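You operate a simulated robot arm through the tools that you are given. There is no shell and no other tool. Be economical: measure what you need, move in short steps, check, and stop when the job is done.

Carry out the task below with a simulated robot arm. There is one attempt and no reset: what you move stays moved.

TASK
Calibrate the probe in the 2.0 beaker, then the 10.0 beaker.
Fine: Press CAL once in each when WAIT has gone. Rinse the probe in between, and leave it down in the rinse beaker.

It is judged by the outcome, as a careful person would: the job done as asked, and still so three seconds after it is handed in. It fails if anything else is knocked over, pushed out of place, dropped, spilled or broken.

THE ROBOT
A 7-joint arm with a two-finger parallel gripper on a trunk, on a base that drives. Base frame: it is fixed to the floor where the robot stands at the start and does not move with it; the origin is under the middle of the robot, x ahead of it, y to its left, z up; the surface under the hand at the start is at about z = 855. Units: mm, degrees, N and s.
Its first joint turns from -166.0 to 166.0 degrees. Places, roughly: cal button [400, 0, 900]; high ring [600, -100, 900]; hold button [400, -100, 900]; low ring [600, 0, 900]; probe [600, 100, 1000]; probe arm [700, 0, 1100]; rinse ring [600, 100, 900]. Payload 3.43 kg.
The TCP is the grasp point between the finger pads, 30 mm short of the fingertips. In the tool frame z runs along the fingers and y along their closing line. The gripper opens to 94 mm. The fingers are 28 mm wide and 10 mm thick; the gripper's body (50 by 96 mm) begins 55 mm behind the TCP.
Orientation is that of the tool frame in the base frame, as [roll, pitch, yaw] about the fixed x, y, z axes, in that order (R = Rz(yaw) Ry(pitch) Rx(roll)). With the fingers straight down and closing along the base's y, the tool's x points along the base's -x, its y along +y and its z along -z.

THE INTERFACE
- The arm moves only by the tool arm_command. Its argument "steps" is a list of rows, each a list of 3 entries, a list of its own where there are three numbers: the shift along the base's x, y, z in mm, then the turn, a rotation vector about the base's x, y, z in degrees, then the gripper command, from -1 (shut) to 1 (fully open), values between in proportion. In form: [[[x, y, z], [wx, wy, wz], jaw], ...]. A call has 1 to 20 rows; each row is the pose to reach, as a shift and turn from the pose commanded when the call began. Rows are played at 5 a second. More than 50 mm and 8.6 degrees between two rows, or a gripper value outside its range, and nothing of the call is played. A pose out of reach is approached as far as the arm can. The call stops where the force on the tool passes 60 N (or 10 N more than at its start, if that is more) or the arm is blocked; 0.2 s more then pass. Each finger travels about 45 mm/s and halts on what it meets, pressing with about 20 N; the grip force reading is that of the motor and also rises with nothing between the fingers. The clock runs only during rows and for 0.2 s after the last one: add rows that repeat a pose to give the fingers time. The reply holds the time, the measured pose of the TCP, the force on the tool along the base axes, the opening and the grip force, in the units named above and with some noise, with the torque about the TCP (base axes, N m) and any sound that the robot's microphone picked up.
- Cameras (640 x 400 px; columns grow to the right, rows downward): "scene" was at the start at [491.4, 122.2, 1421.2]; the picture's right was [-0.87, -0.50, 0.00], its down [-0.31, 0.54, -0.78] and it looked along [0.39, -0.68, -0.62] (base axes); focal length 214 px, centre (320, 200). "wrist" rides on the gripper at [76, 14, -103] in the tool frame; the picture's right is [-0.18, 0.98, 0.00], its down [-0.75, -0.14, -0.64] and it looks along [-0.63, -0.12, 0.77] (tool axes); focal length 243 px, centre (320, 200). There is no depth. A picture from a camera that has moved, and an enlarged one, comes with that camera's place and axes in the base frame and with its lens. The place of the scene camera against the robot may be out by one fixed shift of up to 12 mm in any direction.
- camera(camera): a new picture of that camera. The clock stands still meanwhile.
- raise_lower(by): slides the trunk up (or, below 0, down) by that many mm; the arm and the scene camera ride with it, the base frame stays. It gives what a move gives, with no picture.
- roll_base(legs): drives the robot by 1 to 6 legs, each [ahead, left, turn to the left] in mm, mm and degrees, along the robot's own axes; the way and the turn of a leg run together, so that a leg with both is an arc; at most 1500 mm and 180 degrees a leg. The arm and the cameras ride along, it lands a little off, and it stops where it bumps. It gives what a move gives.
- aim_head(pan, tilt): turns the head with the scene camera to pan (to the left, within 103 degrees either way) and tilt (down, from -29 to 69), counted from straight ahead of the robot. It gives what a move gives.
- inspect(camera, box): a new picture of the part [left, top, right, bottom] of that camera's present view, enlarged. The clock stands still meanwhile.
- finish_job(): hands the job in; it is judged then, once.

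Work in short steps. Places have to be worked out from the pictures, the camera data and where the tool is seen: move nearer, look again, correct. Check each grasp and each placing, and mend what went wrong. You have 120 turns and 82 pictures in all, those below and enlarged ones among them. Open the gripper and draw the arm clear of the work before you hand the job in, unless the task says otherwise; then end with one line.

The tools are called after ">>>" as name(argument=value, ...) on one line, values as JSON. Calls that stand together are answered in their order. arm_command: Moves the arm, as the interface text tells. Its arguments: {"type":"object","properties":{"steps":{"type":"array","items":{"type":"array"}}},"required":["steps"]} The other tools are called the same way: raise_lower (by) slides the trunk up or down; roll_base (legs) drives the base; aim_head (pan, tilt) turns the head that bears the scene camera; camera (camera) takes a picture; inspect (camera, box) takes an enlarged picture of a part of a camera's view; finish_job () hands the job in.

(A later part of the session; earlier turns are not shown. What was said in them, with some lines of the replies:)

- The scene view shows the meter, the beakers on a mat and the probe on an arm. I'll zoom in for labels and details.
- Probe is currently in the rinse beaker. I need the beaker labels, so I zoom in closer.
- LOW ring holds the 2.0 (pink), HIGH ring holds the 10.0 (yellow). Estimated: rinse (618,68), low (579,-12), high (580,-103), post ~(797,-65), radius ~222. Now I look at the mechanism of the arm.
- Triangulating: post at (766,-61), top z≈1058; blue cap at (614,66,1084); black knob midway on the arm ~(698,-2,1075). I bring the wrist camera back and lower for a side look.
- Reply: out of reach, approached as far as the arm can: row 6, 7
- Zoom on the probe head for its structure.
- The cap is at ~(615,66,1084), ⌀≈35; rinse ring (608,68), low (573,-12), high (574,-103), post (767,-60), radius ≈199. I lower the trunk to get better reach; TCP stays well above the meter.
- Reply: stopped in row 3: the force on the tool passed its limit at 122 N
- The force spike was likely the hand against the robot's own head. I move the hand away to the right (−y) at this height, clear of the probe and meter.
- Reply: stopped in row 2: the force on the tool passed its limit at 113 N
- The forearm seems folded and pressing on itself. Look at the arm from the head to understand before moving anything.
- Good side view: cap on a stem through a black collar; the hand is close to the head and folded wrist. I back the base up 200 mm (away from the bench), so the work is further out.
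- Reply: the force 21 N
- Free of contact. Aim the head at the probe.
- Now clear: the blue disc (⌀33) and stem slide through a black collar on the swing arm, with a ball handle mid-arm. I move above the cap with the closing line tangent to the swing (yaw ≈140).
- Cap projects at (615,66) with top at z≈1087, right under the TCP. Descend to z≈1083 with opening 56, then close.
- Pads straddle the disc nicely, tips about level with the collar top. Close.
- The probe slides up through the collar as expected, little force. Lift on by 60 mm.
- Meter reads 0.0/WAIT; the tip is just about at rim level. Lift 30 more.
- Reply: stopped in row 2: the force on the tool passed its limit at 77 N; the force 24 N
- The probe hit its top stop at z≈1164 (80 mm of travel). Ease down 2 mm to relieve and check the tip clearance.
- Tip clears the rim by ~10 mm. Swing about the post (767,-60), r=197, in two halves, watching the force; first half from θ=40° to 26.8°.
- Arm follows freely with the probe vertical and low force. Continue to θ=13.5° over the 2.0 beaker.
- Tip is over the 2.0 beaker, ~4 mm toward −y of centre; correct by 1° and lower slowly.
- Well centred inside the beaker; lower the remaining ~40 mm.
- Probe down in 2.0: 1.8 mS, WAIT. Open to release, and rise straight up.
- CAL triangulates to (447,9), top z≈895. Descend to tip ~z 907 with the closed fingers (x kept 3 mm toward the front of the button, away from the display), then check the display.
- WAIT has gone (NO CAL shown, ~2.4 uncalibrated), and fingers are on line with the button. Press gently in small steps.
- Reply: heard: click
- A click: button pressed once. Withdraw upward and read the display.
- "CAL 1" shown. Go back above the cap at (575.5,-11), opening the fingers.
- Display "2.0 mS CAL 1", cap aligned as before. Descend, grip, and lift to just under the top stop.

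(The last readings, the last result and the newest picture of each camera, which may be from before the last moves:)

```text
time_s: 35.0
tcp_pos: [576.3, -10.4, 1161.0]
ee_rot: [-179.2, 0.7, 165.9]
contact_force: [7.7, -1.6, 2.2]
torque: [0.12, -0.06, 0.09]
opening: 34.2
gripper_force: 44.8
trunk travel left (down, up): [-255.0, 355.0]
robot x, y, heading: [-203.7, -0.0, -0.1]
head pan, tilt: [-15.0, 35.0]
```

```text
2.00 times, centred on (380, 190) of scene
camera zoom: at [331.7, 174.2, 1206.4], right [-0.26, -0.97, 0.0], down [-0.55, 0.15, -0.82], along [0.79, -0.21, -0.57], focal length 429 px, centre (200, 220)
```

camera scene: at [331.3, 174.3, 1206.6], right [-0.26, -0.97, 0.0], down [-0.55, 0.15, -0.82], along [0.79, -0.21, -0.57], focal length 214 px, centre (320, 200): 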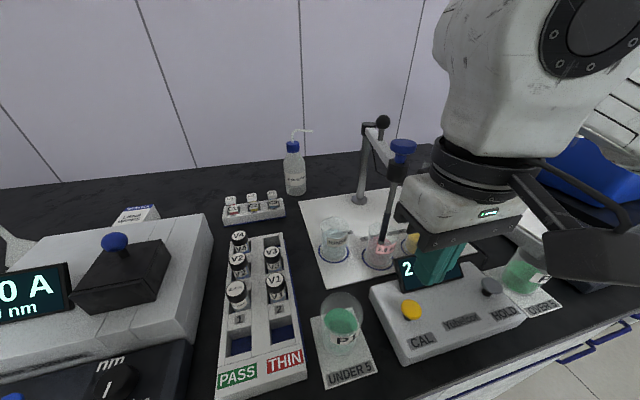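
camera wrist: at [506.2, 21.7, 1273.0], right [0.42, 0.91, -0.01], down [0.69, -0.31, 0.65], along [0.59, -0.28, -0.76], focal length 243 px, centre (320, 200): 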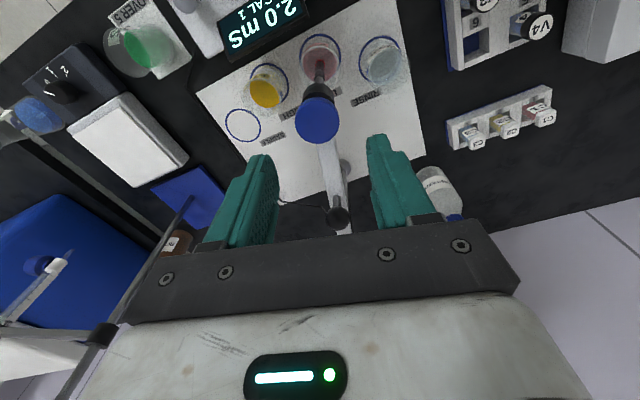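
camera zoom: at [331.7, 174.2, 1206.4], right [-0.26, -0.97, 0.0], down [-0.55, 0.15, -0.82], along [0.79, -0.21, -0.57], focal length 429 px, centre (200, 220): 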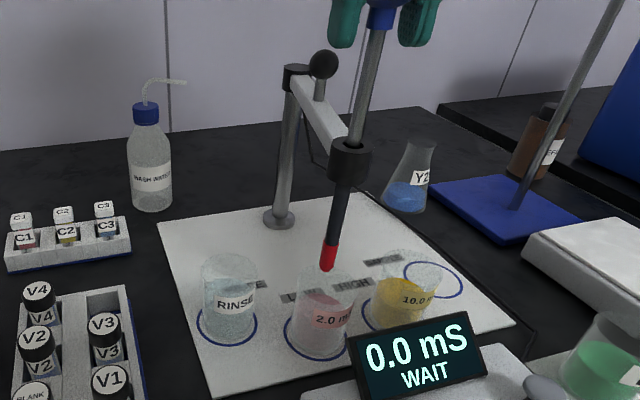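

Lifted; the wetted tip shows red (needs rinsing). Raise 3 mm more to the top, then swing back to the rinse position.

>>> arm_command(steps=[[[0, 0, 2.5], [0, 0, 0], -1], [[3.3, 11.4, 2.5], [0, 0, -3.4], -1], [[7.4, 22.6, 2.5], [0, 0, -6.9], -1], [[12.2, 33.7, 2.5], [0, 0, -10.4], -1], [[17.6, 44.4, 2.5], [0, 0, -13.9], -1], [[23.6, 54.8, 2.5], [0, 0, -17.4], -1], [[31.3, 66.2, 2.5], [0, 0, -21.4], -1], [[39.8, 77, 2.5], [0, 0, -25.4], -1], [[39.8, 77, 2.5], [0, 0, -25.4], -1]])

>>> inspect(camera="scene", box=[290, 150, 450, 290])

```text
time_s: 37.0
tcp_pos: [616.1, 67.8, 1162.7]
ee_rot: [-179.1, 0.5, 140.6]
contact_force: [-8.7, 6.4, -37.6]
torque: [0.14, -0.21, 0.03]
opening: 34.2
gripper_force: 45.4
trunk travel left (down, up): [-255.0, 355.0]
robot x, y, heading: [-203.4, -3.7, 0.1]
head pan, tilt: [-15.0, 35.0]
```

```text
2.86 times, centred on (370, 220) of scene
camera zoom: at [332.1, 174.8, 1205.8], right [-0.26, -0.97, 0.0], down [-0.55, 0.15, -0.82], along [0.79, -0.21, -0.57], focal length 613 px, centre (177, 143)
```

zoom: 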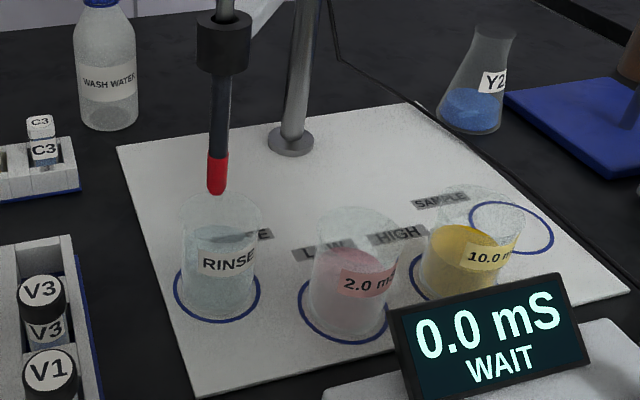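

Over the rinse beaker. Lower fully into it, hold ~2 s, then read.

>>> arm_command(steps=[[[0, -1, -10], [0, 0, 0], -1], [[0, -1, -20], [0, 0, 0], -1], [[0, -1, -30], [0, 0, 0], -1], [[0, -1, -40], [0, 0, 0], -1], [[0, -1, -50], [0, 0, 0], -1], [[0, -1, -60], [0, 0, 0], -1], [[0, -1, -70], [0, 0, 0], -1], [[0, -1, -76], [0, 0, 0], -1], [[0, -1, -76], [0, 0, 0], -1], [[0, -1, -76], [0, 0, 0], -1], [[0, -1, -76], [0, 0, 0], -1], [[0, -1, -76], [0, 0, 0], -1], [[0, -1, -76], [0, 0, 0], -1], [[0, -1, -76], [0, 0, 0], -1], [[0, -1, -76], [0, 0, 0], -1], [[0, -1, -76], [0, 0, 0], -1], [[0, -1, -76], [0, 0, 0], -1], [[0, -1, -76], [0, 0, 0], -1]])

>>> inspect(camera="scene", box=[290, 150, 470, 290])

```text
time_s: 40.8
tcp_pos: [614.5, 67.2, 1086.7]
ee_rot: [-179.2, 0.6, 140.7]
contact_force: [-10.0, 8.9, -1.3]
torque: [0.21, -0.08, 0.01]
opening: 34.5
gripper_force: 44.8
trunk travel left (down, up): [-255.0, 355.0]
robot x, y, heading: [-199.9, 3.2, 0.0]
head pan, tilt: [-15.0, 35.0]
```

```text
2.86 times, centred on (380, 220) of scene
camera zoom: at [331.0, 174.7, 1206.6], right [-0.26, -0.97, 0.0], down [-0.55, 0.15, -0.82], along [0.79, -0.21, -0.57], focal length 613 px, centre (149, 143)
```

zoom: 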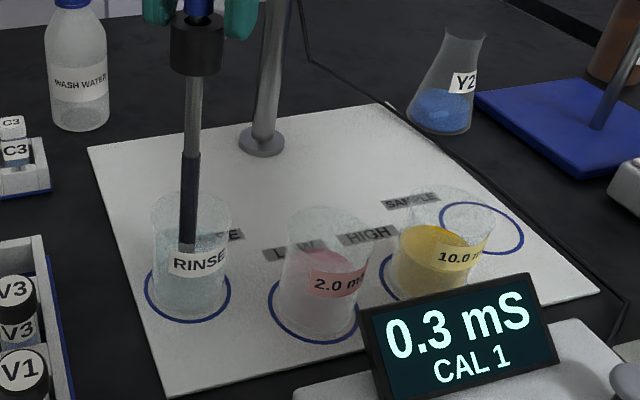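

Rinsed, and the tip looks dark again. Lift to the top and verify the tip colour.

>>> arm_command(steps=[[[0, 0, 15], [0, 0, 0], -1], [[0, 0, 30], [0, 0, 0], -1], [[0, 0, 45], [0, 0, 0], -1], [[0, 0, 60], [0, 0, 0], -1], [[0, 0, 70], [0, 0, 0], -1], [[0, 0, 76], [0, 0, 0], -1], [[0, 0, 76], [0, 0, 0], -1]])

>>> inspect(camera="scene", box=[290, 150, 470, 290])

```text
time_s: 42.4
tcp_pos: [614.8, 66.9, 1162.4]
ee_rot: [-179.0, 0.6, 140.7]
contact_force: [-20.4, 15.7, -22.7]
torque: [-0.15, -0.71, -0.02]
opening: 34.0
gripper_force: 45.0
trunk travel left (down, up): [-255.0, 355.0]
robot x, y, heading: [-201.7, 0.3, -0.0]
head pan, tilt: [-15.0, 35.0]
```

```text
2.86 times, centred on (380, 220) of scene
camera zoom: at [331.1, 175.2, 1206.0], right [-0.26, -0.97, 0.0], down [-0.55, 0.15, -0.82], along [0.79, -0.21, -0.57], focal length 613 px, centre (149, 143)
```

zoom: 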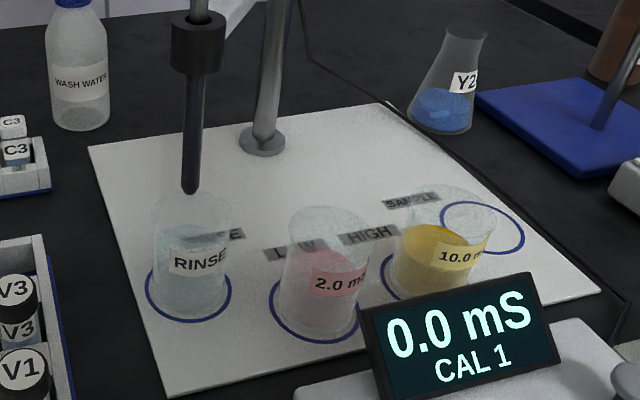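

Tip is clean. Swing to the 10.0 beaker (θ≈−12.5°), passing over the 2.0 beaker at top height; first half.

>>> arm_command(steps=[[[-8, -10.5, 0], [0, 0, 4], -1], [[-15.7, -22, 0], [0, 0, 8], -1], [[-22.6, -33.9, 0], [0, 0, 12], -1], [[-28.7, -46.4, 0], [0, 0, 16], -1], [[-33.9, -59.2, 0], [0, 0, 20], -1], [[-38.1, -72.3, 0], [0, 0, 24], -1], [[-41.5, -85.7, 0], [0, 0, 28], -1]])

>>> arm_command(steps=[[[-2.4, -13.6, 0], [0, 0, 4], -1], [[-3.8, -27.4, 0], [0, 0, 8], -1], [[-4.3, -41.2, 0], [0, 0, 12], -1], [[-3.8, -55, 0], [0, 0, 16], -1], [[-2.4, -68.8, 0], [0, 0, 20], -1], [[0.4, -84, 0], [0, 0, 24.5], -1], [[0.4, -84, 0], [0, 0, 24.5], -1]])

>>> inspect(camera="scene", box=[310, 150, 490, 290])

>>> inspect(camera="wrist", box=[180, 0, 460, 260])

```text
time_s: 44.0
tcp_pos: [573.2, -20.6, 1164.5]
ee_rot: [-179.2, 0.6, 168.5]
contact_force: [-29.2, 5.3, -33.6]
torque: [0.31, -0.07, -0.39]
opening: 34.3
gripper_force: 44.9
trunk travel left (down, up): [-255.0, 355.0]
robot x, y, heading: [-201.0, 2.2, 0.4]
head pan, tilt: [-15.0, 35.0]
```

```text
time_s: 45.6
tcp_pos: [575.0, -104.0, 1163.6]
ee_rot: [-179.3, 0.8, -167.0]
contact_force: [-5.5, -4.3, -8.5]
torque: [0.42, 0.46, -0.47]
opening: 34.3
gripper_force: 44.9
trunk travel left (down, up): [-255.0, 355.0]
robot x, y, heading: [-205.4, -3.4, 0.3]
head pan, tilt: [-15.0, 35.0]
```

```text
2.86 times, centred on (400, 220) of scene
camera zoom: at [331.7, 173.9, 1206.6], right [-0.26, -0.97, 0.0], down [-0.55, 0.15, -0.82], along [0.79, -0.21, -0.57], focal length 613 px, centre (91, 143)
```

zoom: 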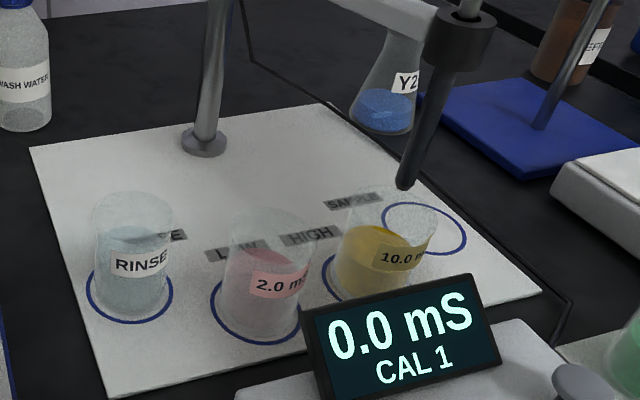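

```text
1.54 times, centred on (320, 130) of wrist
camera zoom: at [497.0, -107.1, 1265.5], right [-0.04, 1.0, -0.01], down [0.76, 0.04, 0.65], along [0.65, 0.02, -0.76], focal length 373 px, centre (320, 308)
```

zoom: 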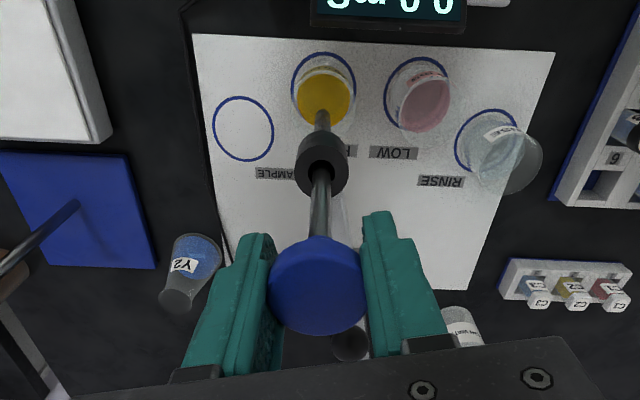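

Over the 10.0 beaker, ~2–3 mm off to −y. Nudge +2 mm and lower.

>>> arm_command(steps=[[[-0.4, 2, 0], [0, 0, -0.6], -1], [[-0.4, 2, -10], [0, 0, -0.6], -1], [[-0.4, 2, -20], [0, 0, -0.6], -1], [[-0.4, 2, -30], [0, 0, -0.6], -1], [[-0.4, 2, -40], [0, 0, -0.6], -1]])

>>> inspect(camera="scene", box=[310, 150, 490, 290])

```text
time_s: 46.8
tcp_pos: [575.0, -101.3, 1124.2]
ee_rot: [-179.3, 0.6, -167.4]
contact_force: [-0.6, -1.7, 0.8]
torque: [0.55, -0.48, 0.07]
opening: 34.3
gripper_force: 45.1
trunk travel left (down, up): [-255.0, 355.0]
robot x, y, heading: [-202.3, 3.0, -0.0]
head pan, tilt: [-15.0, 35.0]
```

```text
2.86 times, centred on (400, 220) of scene
camera zoom: at [331.4, 174.4, 1206.5], right [-0.26, -0.97, 0.0], down [-0.55, 0.15, -0.82], along [0.79, -0.21, -0.57], focal length 613 px, centre (91, 143)
```

zoom: 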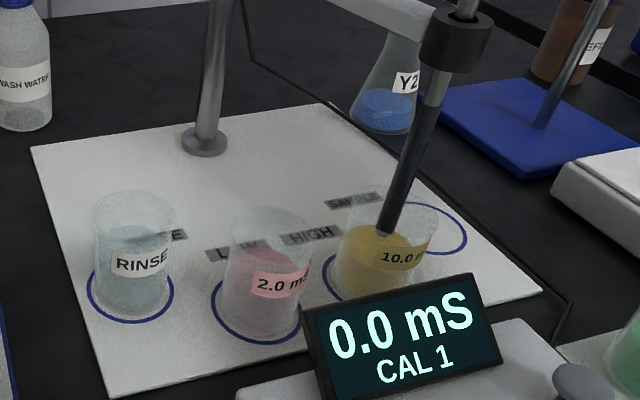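

Well inside. Lower the rest, release, and rise.

>>> arm_command(steps=[[[0, 0, -10], [0, 0, 0], -1], [[0, 0, -20], [0, 0, 0], -1], [[0, 0, -28], [0, 0, 0], -1], [[0, 0, -34], [0, 0, 0], -1], [[0, 0, -38.5], [0, 0, 0], -1], [[0, 0, -38.5], [0, 0, 0], -1]])

>>> arm_command(steps=[[[0, 0, 0], [0, 0, 0], 0.2], [[0, 0, 0], [0, 0, 0], 0.2], [[0, 0, 0], [0, 0, 0], 0.2], [[0, 0, 30], [0, 0, 0], 0.2], [[0, 0, 60], [0, 0, 0], 0.2], [[0, 0, 85], [0, 0, 0], 0.2]])

>>> camera(camera="scene")

```text
time_s: 48.2
tcp_pos: [573.5, -102.3, 1086.7]
ee_rot: [-179.2, 0.6, -167.6]
contact_force: [6.5, 1.6, 6.9]
torque: [0.17, 0.55, 0.16]
opening: 34.1
gripper_force: 45.4
trunk travel left (down, up): [-255.0, 355.0]
robot x, y, heading: [-203.3, 0.3, 0.1]
head pan, tilt: [-15.0, 35.0]
```

```text
time_s: 49.6
tcp_pos: [572.6, -104.0, 1170.3]
ee_rot: [-179.2, 0.6, -167.6]
contact_force: [0.5, 0.4, -0.3]
torque: [0.02, 0.0, 0.02]
opening: 56.1
gripper_force: 0.1
trunk travel left (down, up): [-255.0, 355.0]
robot x, y, heading: [-201.7, 0.8, -0.0]
head pan, tilt: [-15.0, 35.0]
```

```text
37 pictures are left
camera scene: at [331.5, 174.2, 1206.3], right [-0.26, -0.97, 0.0], down [-0.55, 0.15, -0.82], along [0.79, -0.21, -0.57], focal length 214 px, centre (320, 200)
```

scene: 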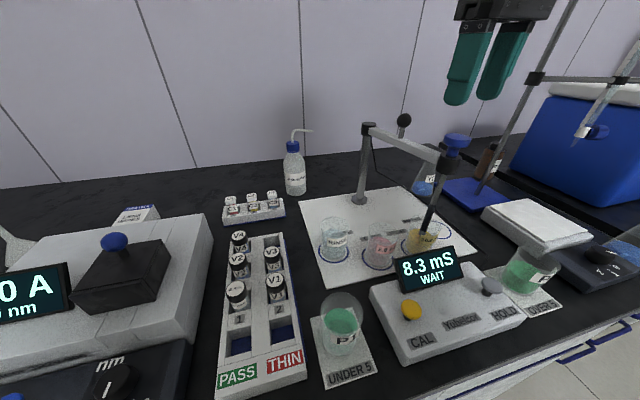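

8.3 mS WAIT, probe down in 10.0. Move to above CAL (444,9) with fingers closing, then to z 938.

>>> arm_command(steps=[[[-30, 20, 0], [0, 0, -3], 0], [[-65, 45, -5], [0, 0, -6], -0.5], [[-100, 75, -20], [0, 0, -9], -1], [[-128, 100, -50], [0, 0, -12.4], -1], [[-128.6, 113, -95], [0, 0, -12.4], -1], [[-128.6, 113, -140], [0, 0, -12.4], -1], [[-128.6, 113, -185], [0, 0, -12.4], -1], [[-128.6, 113, -220], [0, 0, -12.4], -1], [[-128.6, 113, -232], [0, 0, -12.4], -1], [[-128.6, 113, -232], [0, 0, -12.4], -1], [[-128.6, 113, -232], [0, 0, -12.4], -1], [[-128.6, 113, -232], [0, 0, -12.4], -1]])

>>> inspect(camera="wrist", box=[160, 40, 400, 240])

```text
time_s: 52.2
tcp_pos: [445.1, 11.1, 938.5]
ee_rot: [-179.2, 0.6, -179.9]
contact_force: [0.3, -0.6, 0.3]
torque: [0.01, 0.03, 0.03]
opening: 0.3
gripper_force: 20.5
trunk travel left (down, up): [-255.0, 355.0]
robot x, y, heading: [-203.9, -0.6, 0.1]
head pan, tilt: [-15.0, 35.0]
```

```text
2.00 times, centred on (280, 140) of wrist
camera zoom: at [369.8, 26.6, 1040.7], right [0.18, 0.98, -0.01], down [0.75, -0.13, 0.65], along [0.64, -0.13, -0.76], focal length 485 px, centre (400, 320)
```

zoom: 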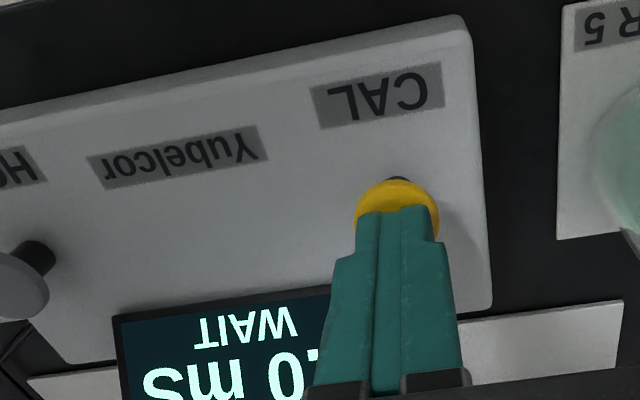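

Still WAIT, so I hold here 2 s more.

>>> arm_command(steps=[[[-1, -1, 0], [0, 0, 0], -1], [[-1, -1, 0], [0, 0, 0], -1], [[-1, -1, 0], [0, 0, 0], -1], [[-1, -1, 0], [0, 0, 0], -1], [[-1, -1, 0], [0, 0, 0], -1], [[-1, -1, 0], [0, 0, 0], -1], [[-1, -1, 0], [0, 0, 0], -1], [[-1, -1, 0], [0, 0, 0], -1], [[-1, -1, 0], [0, 0, 0], -1], [[-1, -1, 0], [0, 0, 0], -1]])

>>> inspect(camera="wrist", box=[160, 40, 400, 240])

```text
time_s: 54.4
tcp_pos: [445.5, 10.9, 938.1]
ee_rot: [-179.2, 0.7, -179.9]
contact_force: [-1.0, 0.6, 0.6]
torque: [0.03, 0.0, -0.01]
opening: 0.0
gripper_force: 19.4
trunk travel left (down, up): [-255.0, 355.0]
robot x, y, heading: [-203.2, 0.7, -0.0]
head pan, tilt: [-15.0, 35.0]
```

```text
2.00 times, centred on (280, 140) of wrist
camera zoom: at [368.5, 25.7, 1040.7], right [0.18, 0.98, -0.01], down [0.75, -0.13, 0.65], along [0.64, -0.13, -0.76], focal length 485 px, centre (400, 320)
```

zoom: 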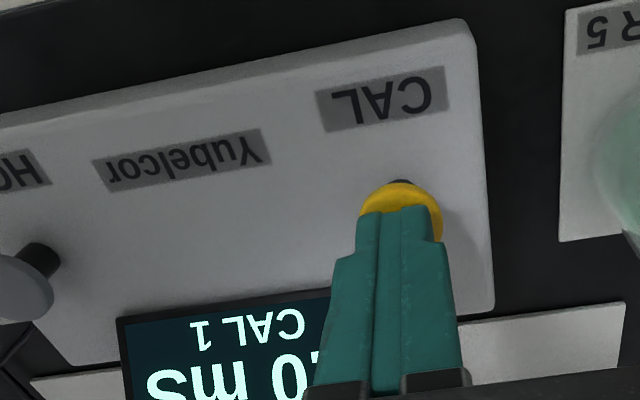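

WAIT has gone (CAL 1). Press once as before and then rise.

>>> arm_command(steps=[[[0, 0, -5], [0, 0, 0], -1], [[0, 0, -9], [0, 0, 0], -1], [[0, 0, -12], [0, 0, 0], -1]])

```text
time_s: 55.2
tcp_pos: [443.3, 10.1, 926.1]
ee_rot: [-179.2, 0.6, -179.9]
contact_force: [1.6, 0.1, 2.9]
torque: [0.01, -0.02, 0.02]
opening: 0.0
gripper_force: 19.8
trunk travel left (down, up): [-255.0, 355.0]
robot x, y, heading: [-202.7, 0.4, 0.2]
head pan, tilt: [-15.0, 35.0]
heard: click
```

Click heard. Rise and read the display.

>>> arm_command(steps=[[[0, 0, 15], [0, 0, 0], -1], [[0, 0, 45], [0, 0, 0], -1], [[0, 0, 85], [0, 0, 0], -1]])

>>> inspect(camera="wrist", box=[160, 60, 440, 260])

```text
time_s: 56.0
tcp_pos: [444.2, 10.4, 1011.7]
ee_rot: [-179.2, 0.4, -179.9]
contact_force: [1.3, -0.4, -0.1]
torque: [-0.03, 0.03, -0.01]
opening: 0.0
gripper_force: 20.1
trunk travel left (down, up): [-255.0, 355.0]
robot x, y, heading: [-203.4, -0.6, 0.0]
head pan, tilt: [-15.0, 35.0]
```

```text
2.00 times, centred on (300, 160) of wrist
camera zoom: at [367.9, 25.9, 1113.4], right [0.18, 0.98, -0.01], down [0.75, -0.13, 0.65], along [0.64, -0.13, -0.76], focal length 485 px, centre (360, 280)
```

zoom: 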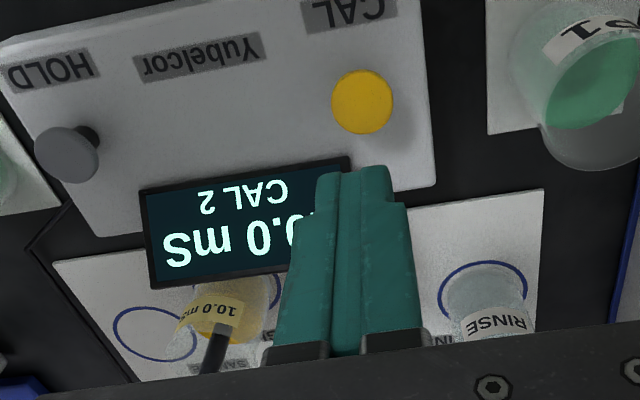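

"10.0 mS CAL 2". Return above the cap at ~(573,-103).

>>> arm_command(steps=[[[0, 0, 45], [0, 0, 0], -1], [[0, 0, 90], [0, 0, 0], -0.5], [[0, -10, 130], [0, 0, 0], 0], [[25, -35, 155], [0, 0, 3], 0.2], [[60, -60, 159], [0, 0, 6], 0.2], [[95, -90, 159], [0, 0, 9], 0.2], [[129, -113.4, 159], [0, 0, 12.4], 0.2], [[129, -113.4, 159], [0, 0, 12.4], 0.2]])

>>> camera(camera="wrist")

```text
time_s: 57.8
tcp_pos: [572.2, -104.9, 1170.1]
ee_rot: [-179.1, 0.6, -167.5]
contact_force: [0.0, 0.2, -0.3]
torque: [0.01, 0.0, 0.02]
opening: 56.4
gripper_force: 0.0
trunk travel left (down, up): [-255.0, 355.0]
robot x, y, heading: [-202.5, 3.3, 0.3]
head pan, tilt: [-15.0, 35.0]
```

```text
33 pictures are left
camera wrist: at [495.4, -106.1, 1272.7], right [-0.03, 1.0, -0.01], down [0.76, 0.03, 0.65], along [0.65, 0.01, -0.76], focal length 243 px, centre (320, 200)
```

wrist: 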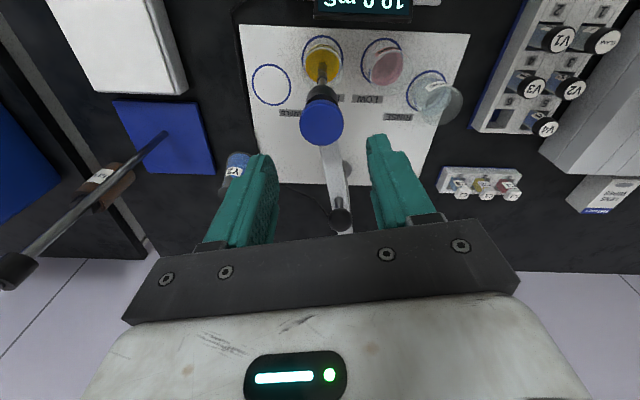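

Cap aligned within ~2 mm. Descend, grip, lift.

>>> arm_command(steps=[[[2, 2, -30], [0, 0, 0], 0.2], [[2, 2, -60], [0, 0, 0], 0.2], [[2, 2, -80], [0, 0, 0], 0.2], [[2, 2, -86], [0, 0, 0], 0.2], [[2, 2, -86], [0, 0, 0], -0.3], [[2, 2, -86], [0, 0, 0], -1], [[2, 2, -86], [0, 0, 0], -1], [[2, 2, -86], [0, 0, 0], -1]])

>>> arm_command(steps=[[[0, 0, 15], [0, 0, 0], -1], [[0, 0, 30], [0, 0, 0], -1], [[0, 0, 45], [0, 0, 0], -1], [[0, 0, 60], [0, 0, 0], -1], [[0, 0, 70], [0, 0, 0], -1], [[0, 0, 77], [0, 0, 0], -1], [[0, 0, 79], [0, 0, 0], -1]])

>>> inspect(camera="scene", box=[310, 150, 490, 290])

```text
time_s: 59.6
tcp_pos: [575.2, -102.5, 1083.0]
ee_rot: [-179.2, 0.5, -167.7]
contact_force: [-4.2, -4.1, -2.2]
torque: [0.31, 0.1, -0.27]
opening: 34.7
gripper_force: 44.9
trunk travel left (down, up): [-255.0, 355.0]
robot x, y, heading: [-203.9, 0.2, -0.0]
head pan, tilt: [-15.0, 35.0]
```

```text
time_s: 61.2
tcp_pos: [575.3, -102.2, 1162.0]
ee_rot: [-179.2, 0.6, -167.5]
contact_force: [-20.0, -5.6, -15.8]
torque: [0.48, -1.13, -0.02]
opening: 34.7
gripper_force: 44.8
trunk travel left (down, up): [-255.0, 355.0]
robot x, y, heading: [-201.6, -2.3, 0.1]
head pan, tilt: [-15.0, 35.0]
```

```text
2.86 times, centred on (400, 220) of scene
camera zoom: at [330.9, 173.9, 1206.3], right [-0.26, -0.97, 0.0], down [-0.55, 0.15, -0.82], along [0.79, -0.21, -0.57], focal length 613 px, centre (91, 143)
```

zoom: 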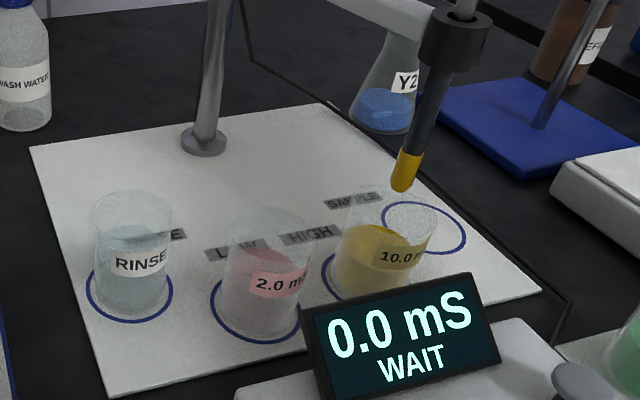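

Lifted with a yellow tip above the rim. Swing all the way back to the rinse beaker.

>>> arm_command(steps=[[[-3.9, 14.7, 0], [0, 0, -4.4], -1], [[-5.3, 28.4, 0], [0, 0, -8.4], -1], [[-5.8, 42.2, 0], [0, 0, -12.4], -1], [[-5.3, 56, 0], [0, 0, -16.4], -1], [[-3.9, 69.7, 0], [0, 0, -20.4], -1], [[-1.5, 83.3, 0], [0, 0, -24.4], -1], [[1.8, 96.6, 0], [0, 0, -28.4], -1], [[6.1, 109.7, 0], [0, 0, -32.4], -1], [[11.3, 122.5, 0], [0, 0, -36.4], -1], [[17.3, 134.9, 0], [0, 0, -40.4], -1], [[24.2, 146.9, 0], [0, 0, -44.4], -1], [[31.9, 158.3, 0], [0, 0, -48.4], -1], [[40.4, 169.2, 0], [0, 0, -52.4], -1], [[40.4, 169.2, 0], [0, 0, -52.4], -1]])

>>> inspect(camera="scene", box=[290, 150, 470, 290])

```text
time_s: 64.2
tcp_pos: [616.5, 68.7, 1163.3]
ee_rot: [-179.2, 0.6, 140.1]
contact_force: [-5.6, 5.1, -29.0]
torque: [0.37, -0.06, 0.14]
opening: 34.1
gripper_force: 45.4
trunk travel left (down, up): [-255.0, 355.0]
robot x, y, heading: [-203.2, 2.1, 0.1]
head pan, tilt: [-15.0, 35.0]
```

```text
2.86 times, centred on (380, 220) of scene
camera zoom: at [332.1, 174.6, 1206.0], right [-0.26, -0.97, 0.0], down [-0.55, 0.15, -0.82], along [0.79, -0.21, -0.57], focal length 613 px, centre (149, 143)
```

zoom: 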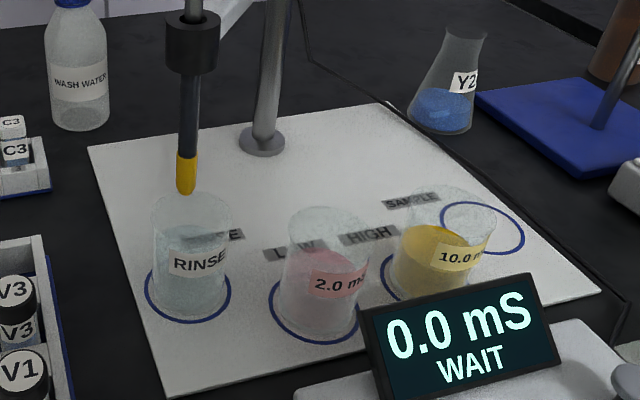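

Over the rinse beaker, fractionally left; nudge and lower fully.

>>> arm_command(steps=[[[-1.5, -2, -10], [0, 0, 0.6], -1], [[-1.5, -2, -20], [0, 0, 0.6], -1], [[-1.5, -2, -30], [0, 0, 0.6], -1], [[-1.5, -2, -40], [0, 0, 0.6], -1], [[-1.5, -2, -50], [0, 0, 0.6], -1], [[-1.5, -2, -60], [0, 0, 0.6], -1], [[-1.5, -2, -70], [0, 0, 0.6], -1], [[-1.5, -2, -76], [0, 0, 0.6], -1], [[-1.5, -2, -78], [0, 0, 0.6], -1], [[-1.5, -2, -78], [0, 0, 0.6], -1]])

>>> inspect(camera="scene", box=[270, 90, 450, 290])

```text
time_s: 66.4
tcp_pos: [613.5, 66.9, 1085.2]
ee_rot: [-179.2, 0.5, 140.7]
contact_force: [-0.3, 0.4, -0.7]
torque: [0.27, -0.12, 0.08]
opening: 34.3
gripper_force: 45.3
trunk travel left (down, up): [-255.0, 355.0]
robot x, y, heading: [-203.0, 1.4, -0.3]
head pan, tilt: [-15.0, 35.0]
```

```text
2.00 times, centred on (360, 190) of scene
camera zoom: at [331.5, 174.3, 1206.4], right [-0.26, -0.97, 0.0], down [-0.55, 0.15, -0.82], along [0.79, -0.21, -0.57], focal length 429 px, centre (240, 220)
```

zoom: 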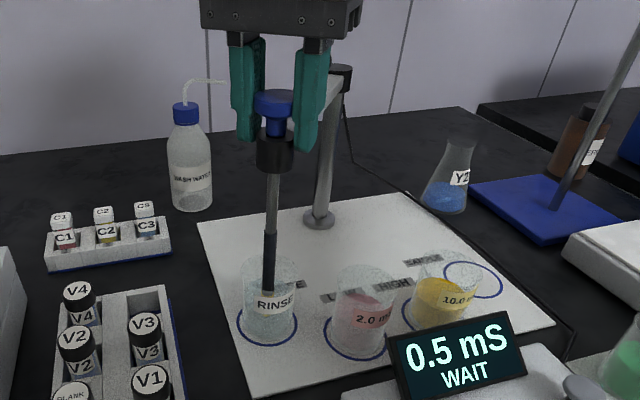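

Probe is down in the rinse beaker. Release, rise, and withdraw.

>>> arm_command(steps=[[[0, 0, 0], [0, 0, 0], 0.2], [[0, 0, 0], [0, 0, 0], 0.2], [[0, 0, 0], [0, 0, 0], 0.2], [[0, 0, 30], [0, 0, 0], 0.2], [[0, 0, 60], [0, 0, 0], 0.5], [[0, 0, 100], [0, 0, 0], 1], [[-30, -10, 110], [0, 0, 0], 1], [[-70, -20, 110], [0, 0, 0], 1], [[-110, -30, 110], [0, 0, 0], 1], [[-150, -35, 110], [0, 0, 0], 1]])

>>> camera(camera="scene")

>>> inspect(camera="scene", box=[290, 100, 490, 300])

```text
time_s: 68.6
tcp_pos: [463.6, 31.8, 1195.4]
ee_rot: [-179.2, 0.7, 140.6]
contact_force: [-0.3, 0.6, -1.3]
torque: [-0.03, 0.03, -0.04]
opening: 94.2
gripper_force: 0.1
trunk travel left (down, up): [-255.0, 355.0]
robot x, y, heading: [-201.5, 2.8, 0.2]
head pan, tilt: [-15.0, 35.0]
```

```text
29 pictures are left
camera scene: at [331.6, 174.4, 1206.4], right [-0.26, -0.97, 0.0], down [-0.55, 0.15, -0.82], along [0.79, -0.21, -0.57], focal length 214 px, centre (320, 200)
```

scene: 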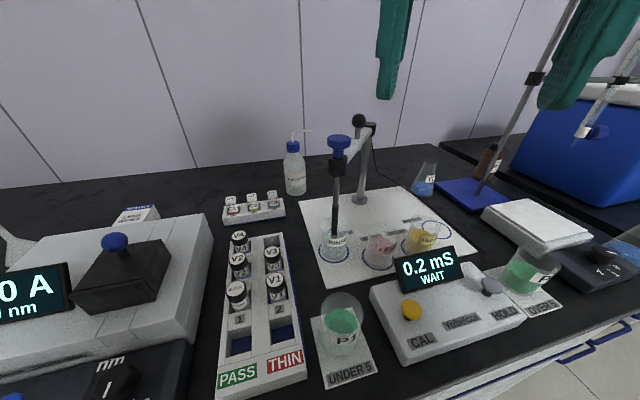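

```text
2.00 times, centred on (390, 200) of scene
camera zoom: at [331.6, 174.4, 1206.4], right [-0.26, -0.97, 0.0], down [-0.55, 0.15, -0.82], along [0.79, -0.21, -0.57], focal length 429 px, centre (180, 200)
```

zoom: 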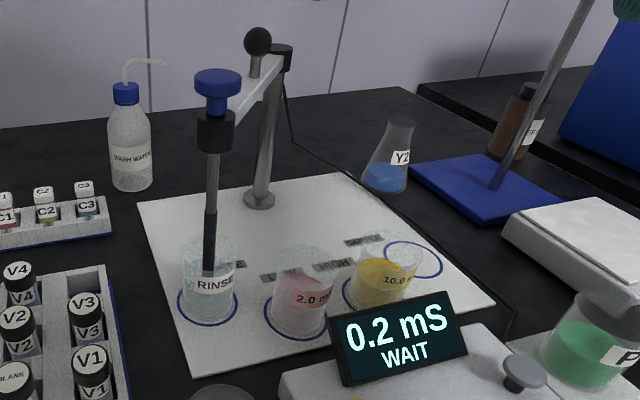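

The probe rests fully down in the rinse beaker, the calibration showed CAL 2, and everything is still in its place. One short wait to confirm the display settles.

>>> arm_command(steps=[[[0, 0, 0], [0, 0, 0], 1], [[0, 0, 0], [0, 0, 0], 1], [[0, 0, 0], [0, 0, 0], 1], [[0, 0, 0], [0, 0, 0], 1], [[0, 0, 0], [0, 0, 0], 1], [[0, 0, 0], [0, 0, 0], 1], [[0, 0, 0], [0, 0, 0], 1], [[0, 0, 0], [0, 0, 0], 1], [[0, 0, 0], [0, 0, 0], 1], [[0, 0, 0], [0, 0, 0], 1]])

>>> inspect(camera="scene", box=[290, 100, 490, 300])

```text
time_s: 70.8
tcp_pos: [464.9, 30.4, 1196.4]
ee_rot: [-179.2, 0.7, 140.7]
contact_force: [-0.2, 0.0, -1.3]
torque: [0.01, 0.02, 0.02]
opening: 94.0
gripper_force: 0.0
trunk travel left (down, up): [-255.0, 355.0]
robot x, y, heading: [-205.4, -0.7, 0.1]
head pan, tilt: [-15.0, 35.0]
```

```text
2.00 times, centred on (390, 200) of scene
camera zoom: at [331.4, 174.3, 1206.4], right [-0.26, -0.97, 0.0], down [-0.55, 0.15, -0.82], along [0.79, -0.21, -0.57], focal length 429 px, centre (180, 200)
```

zoom: 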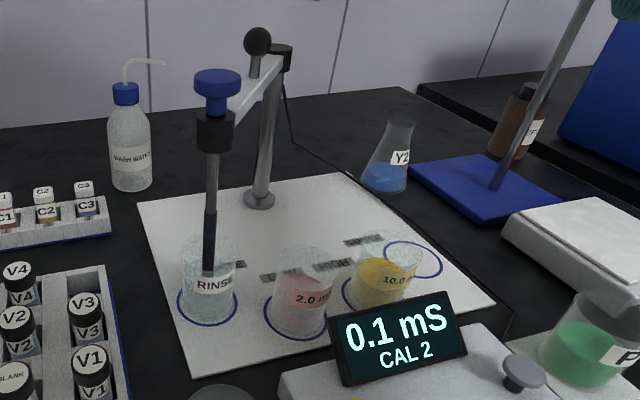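

CAL 2 is shown and the probe is down in the rinse beaker; hand in.

>>> finish_job()

```text
The job is handed in.
```

The probe was calibrated in the 2.0 beaker and then the 10.0 beaker, with one CAL press in each after WAIT had gone and a rinse in between; the display shows CAL 2, the probe is down in the rinse beaker, and nothing else was moved.
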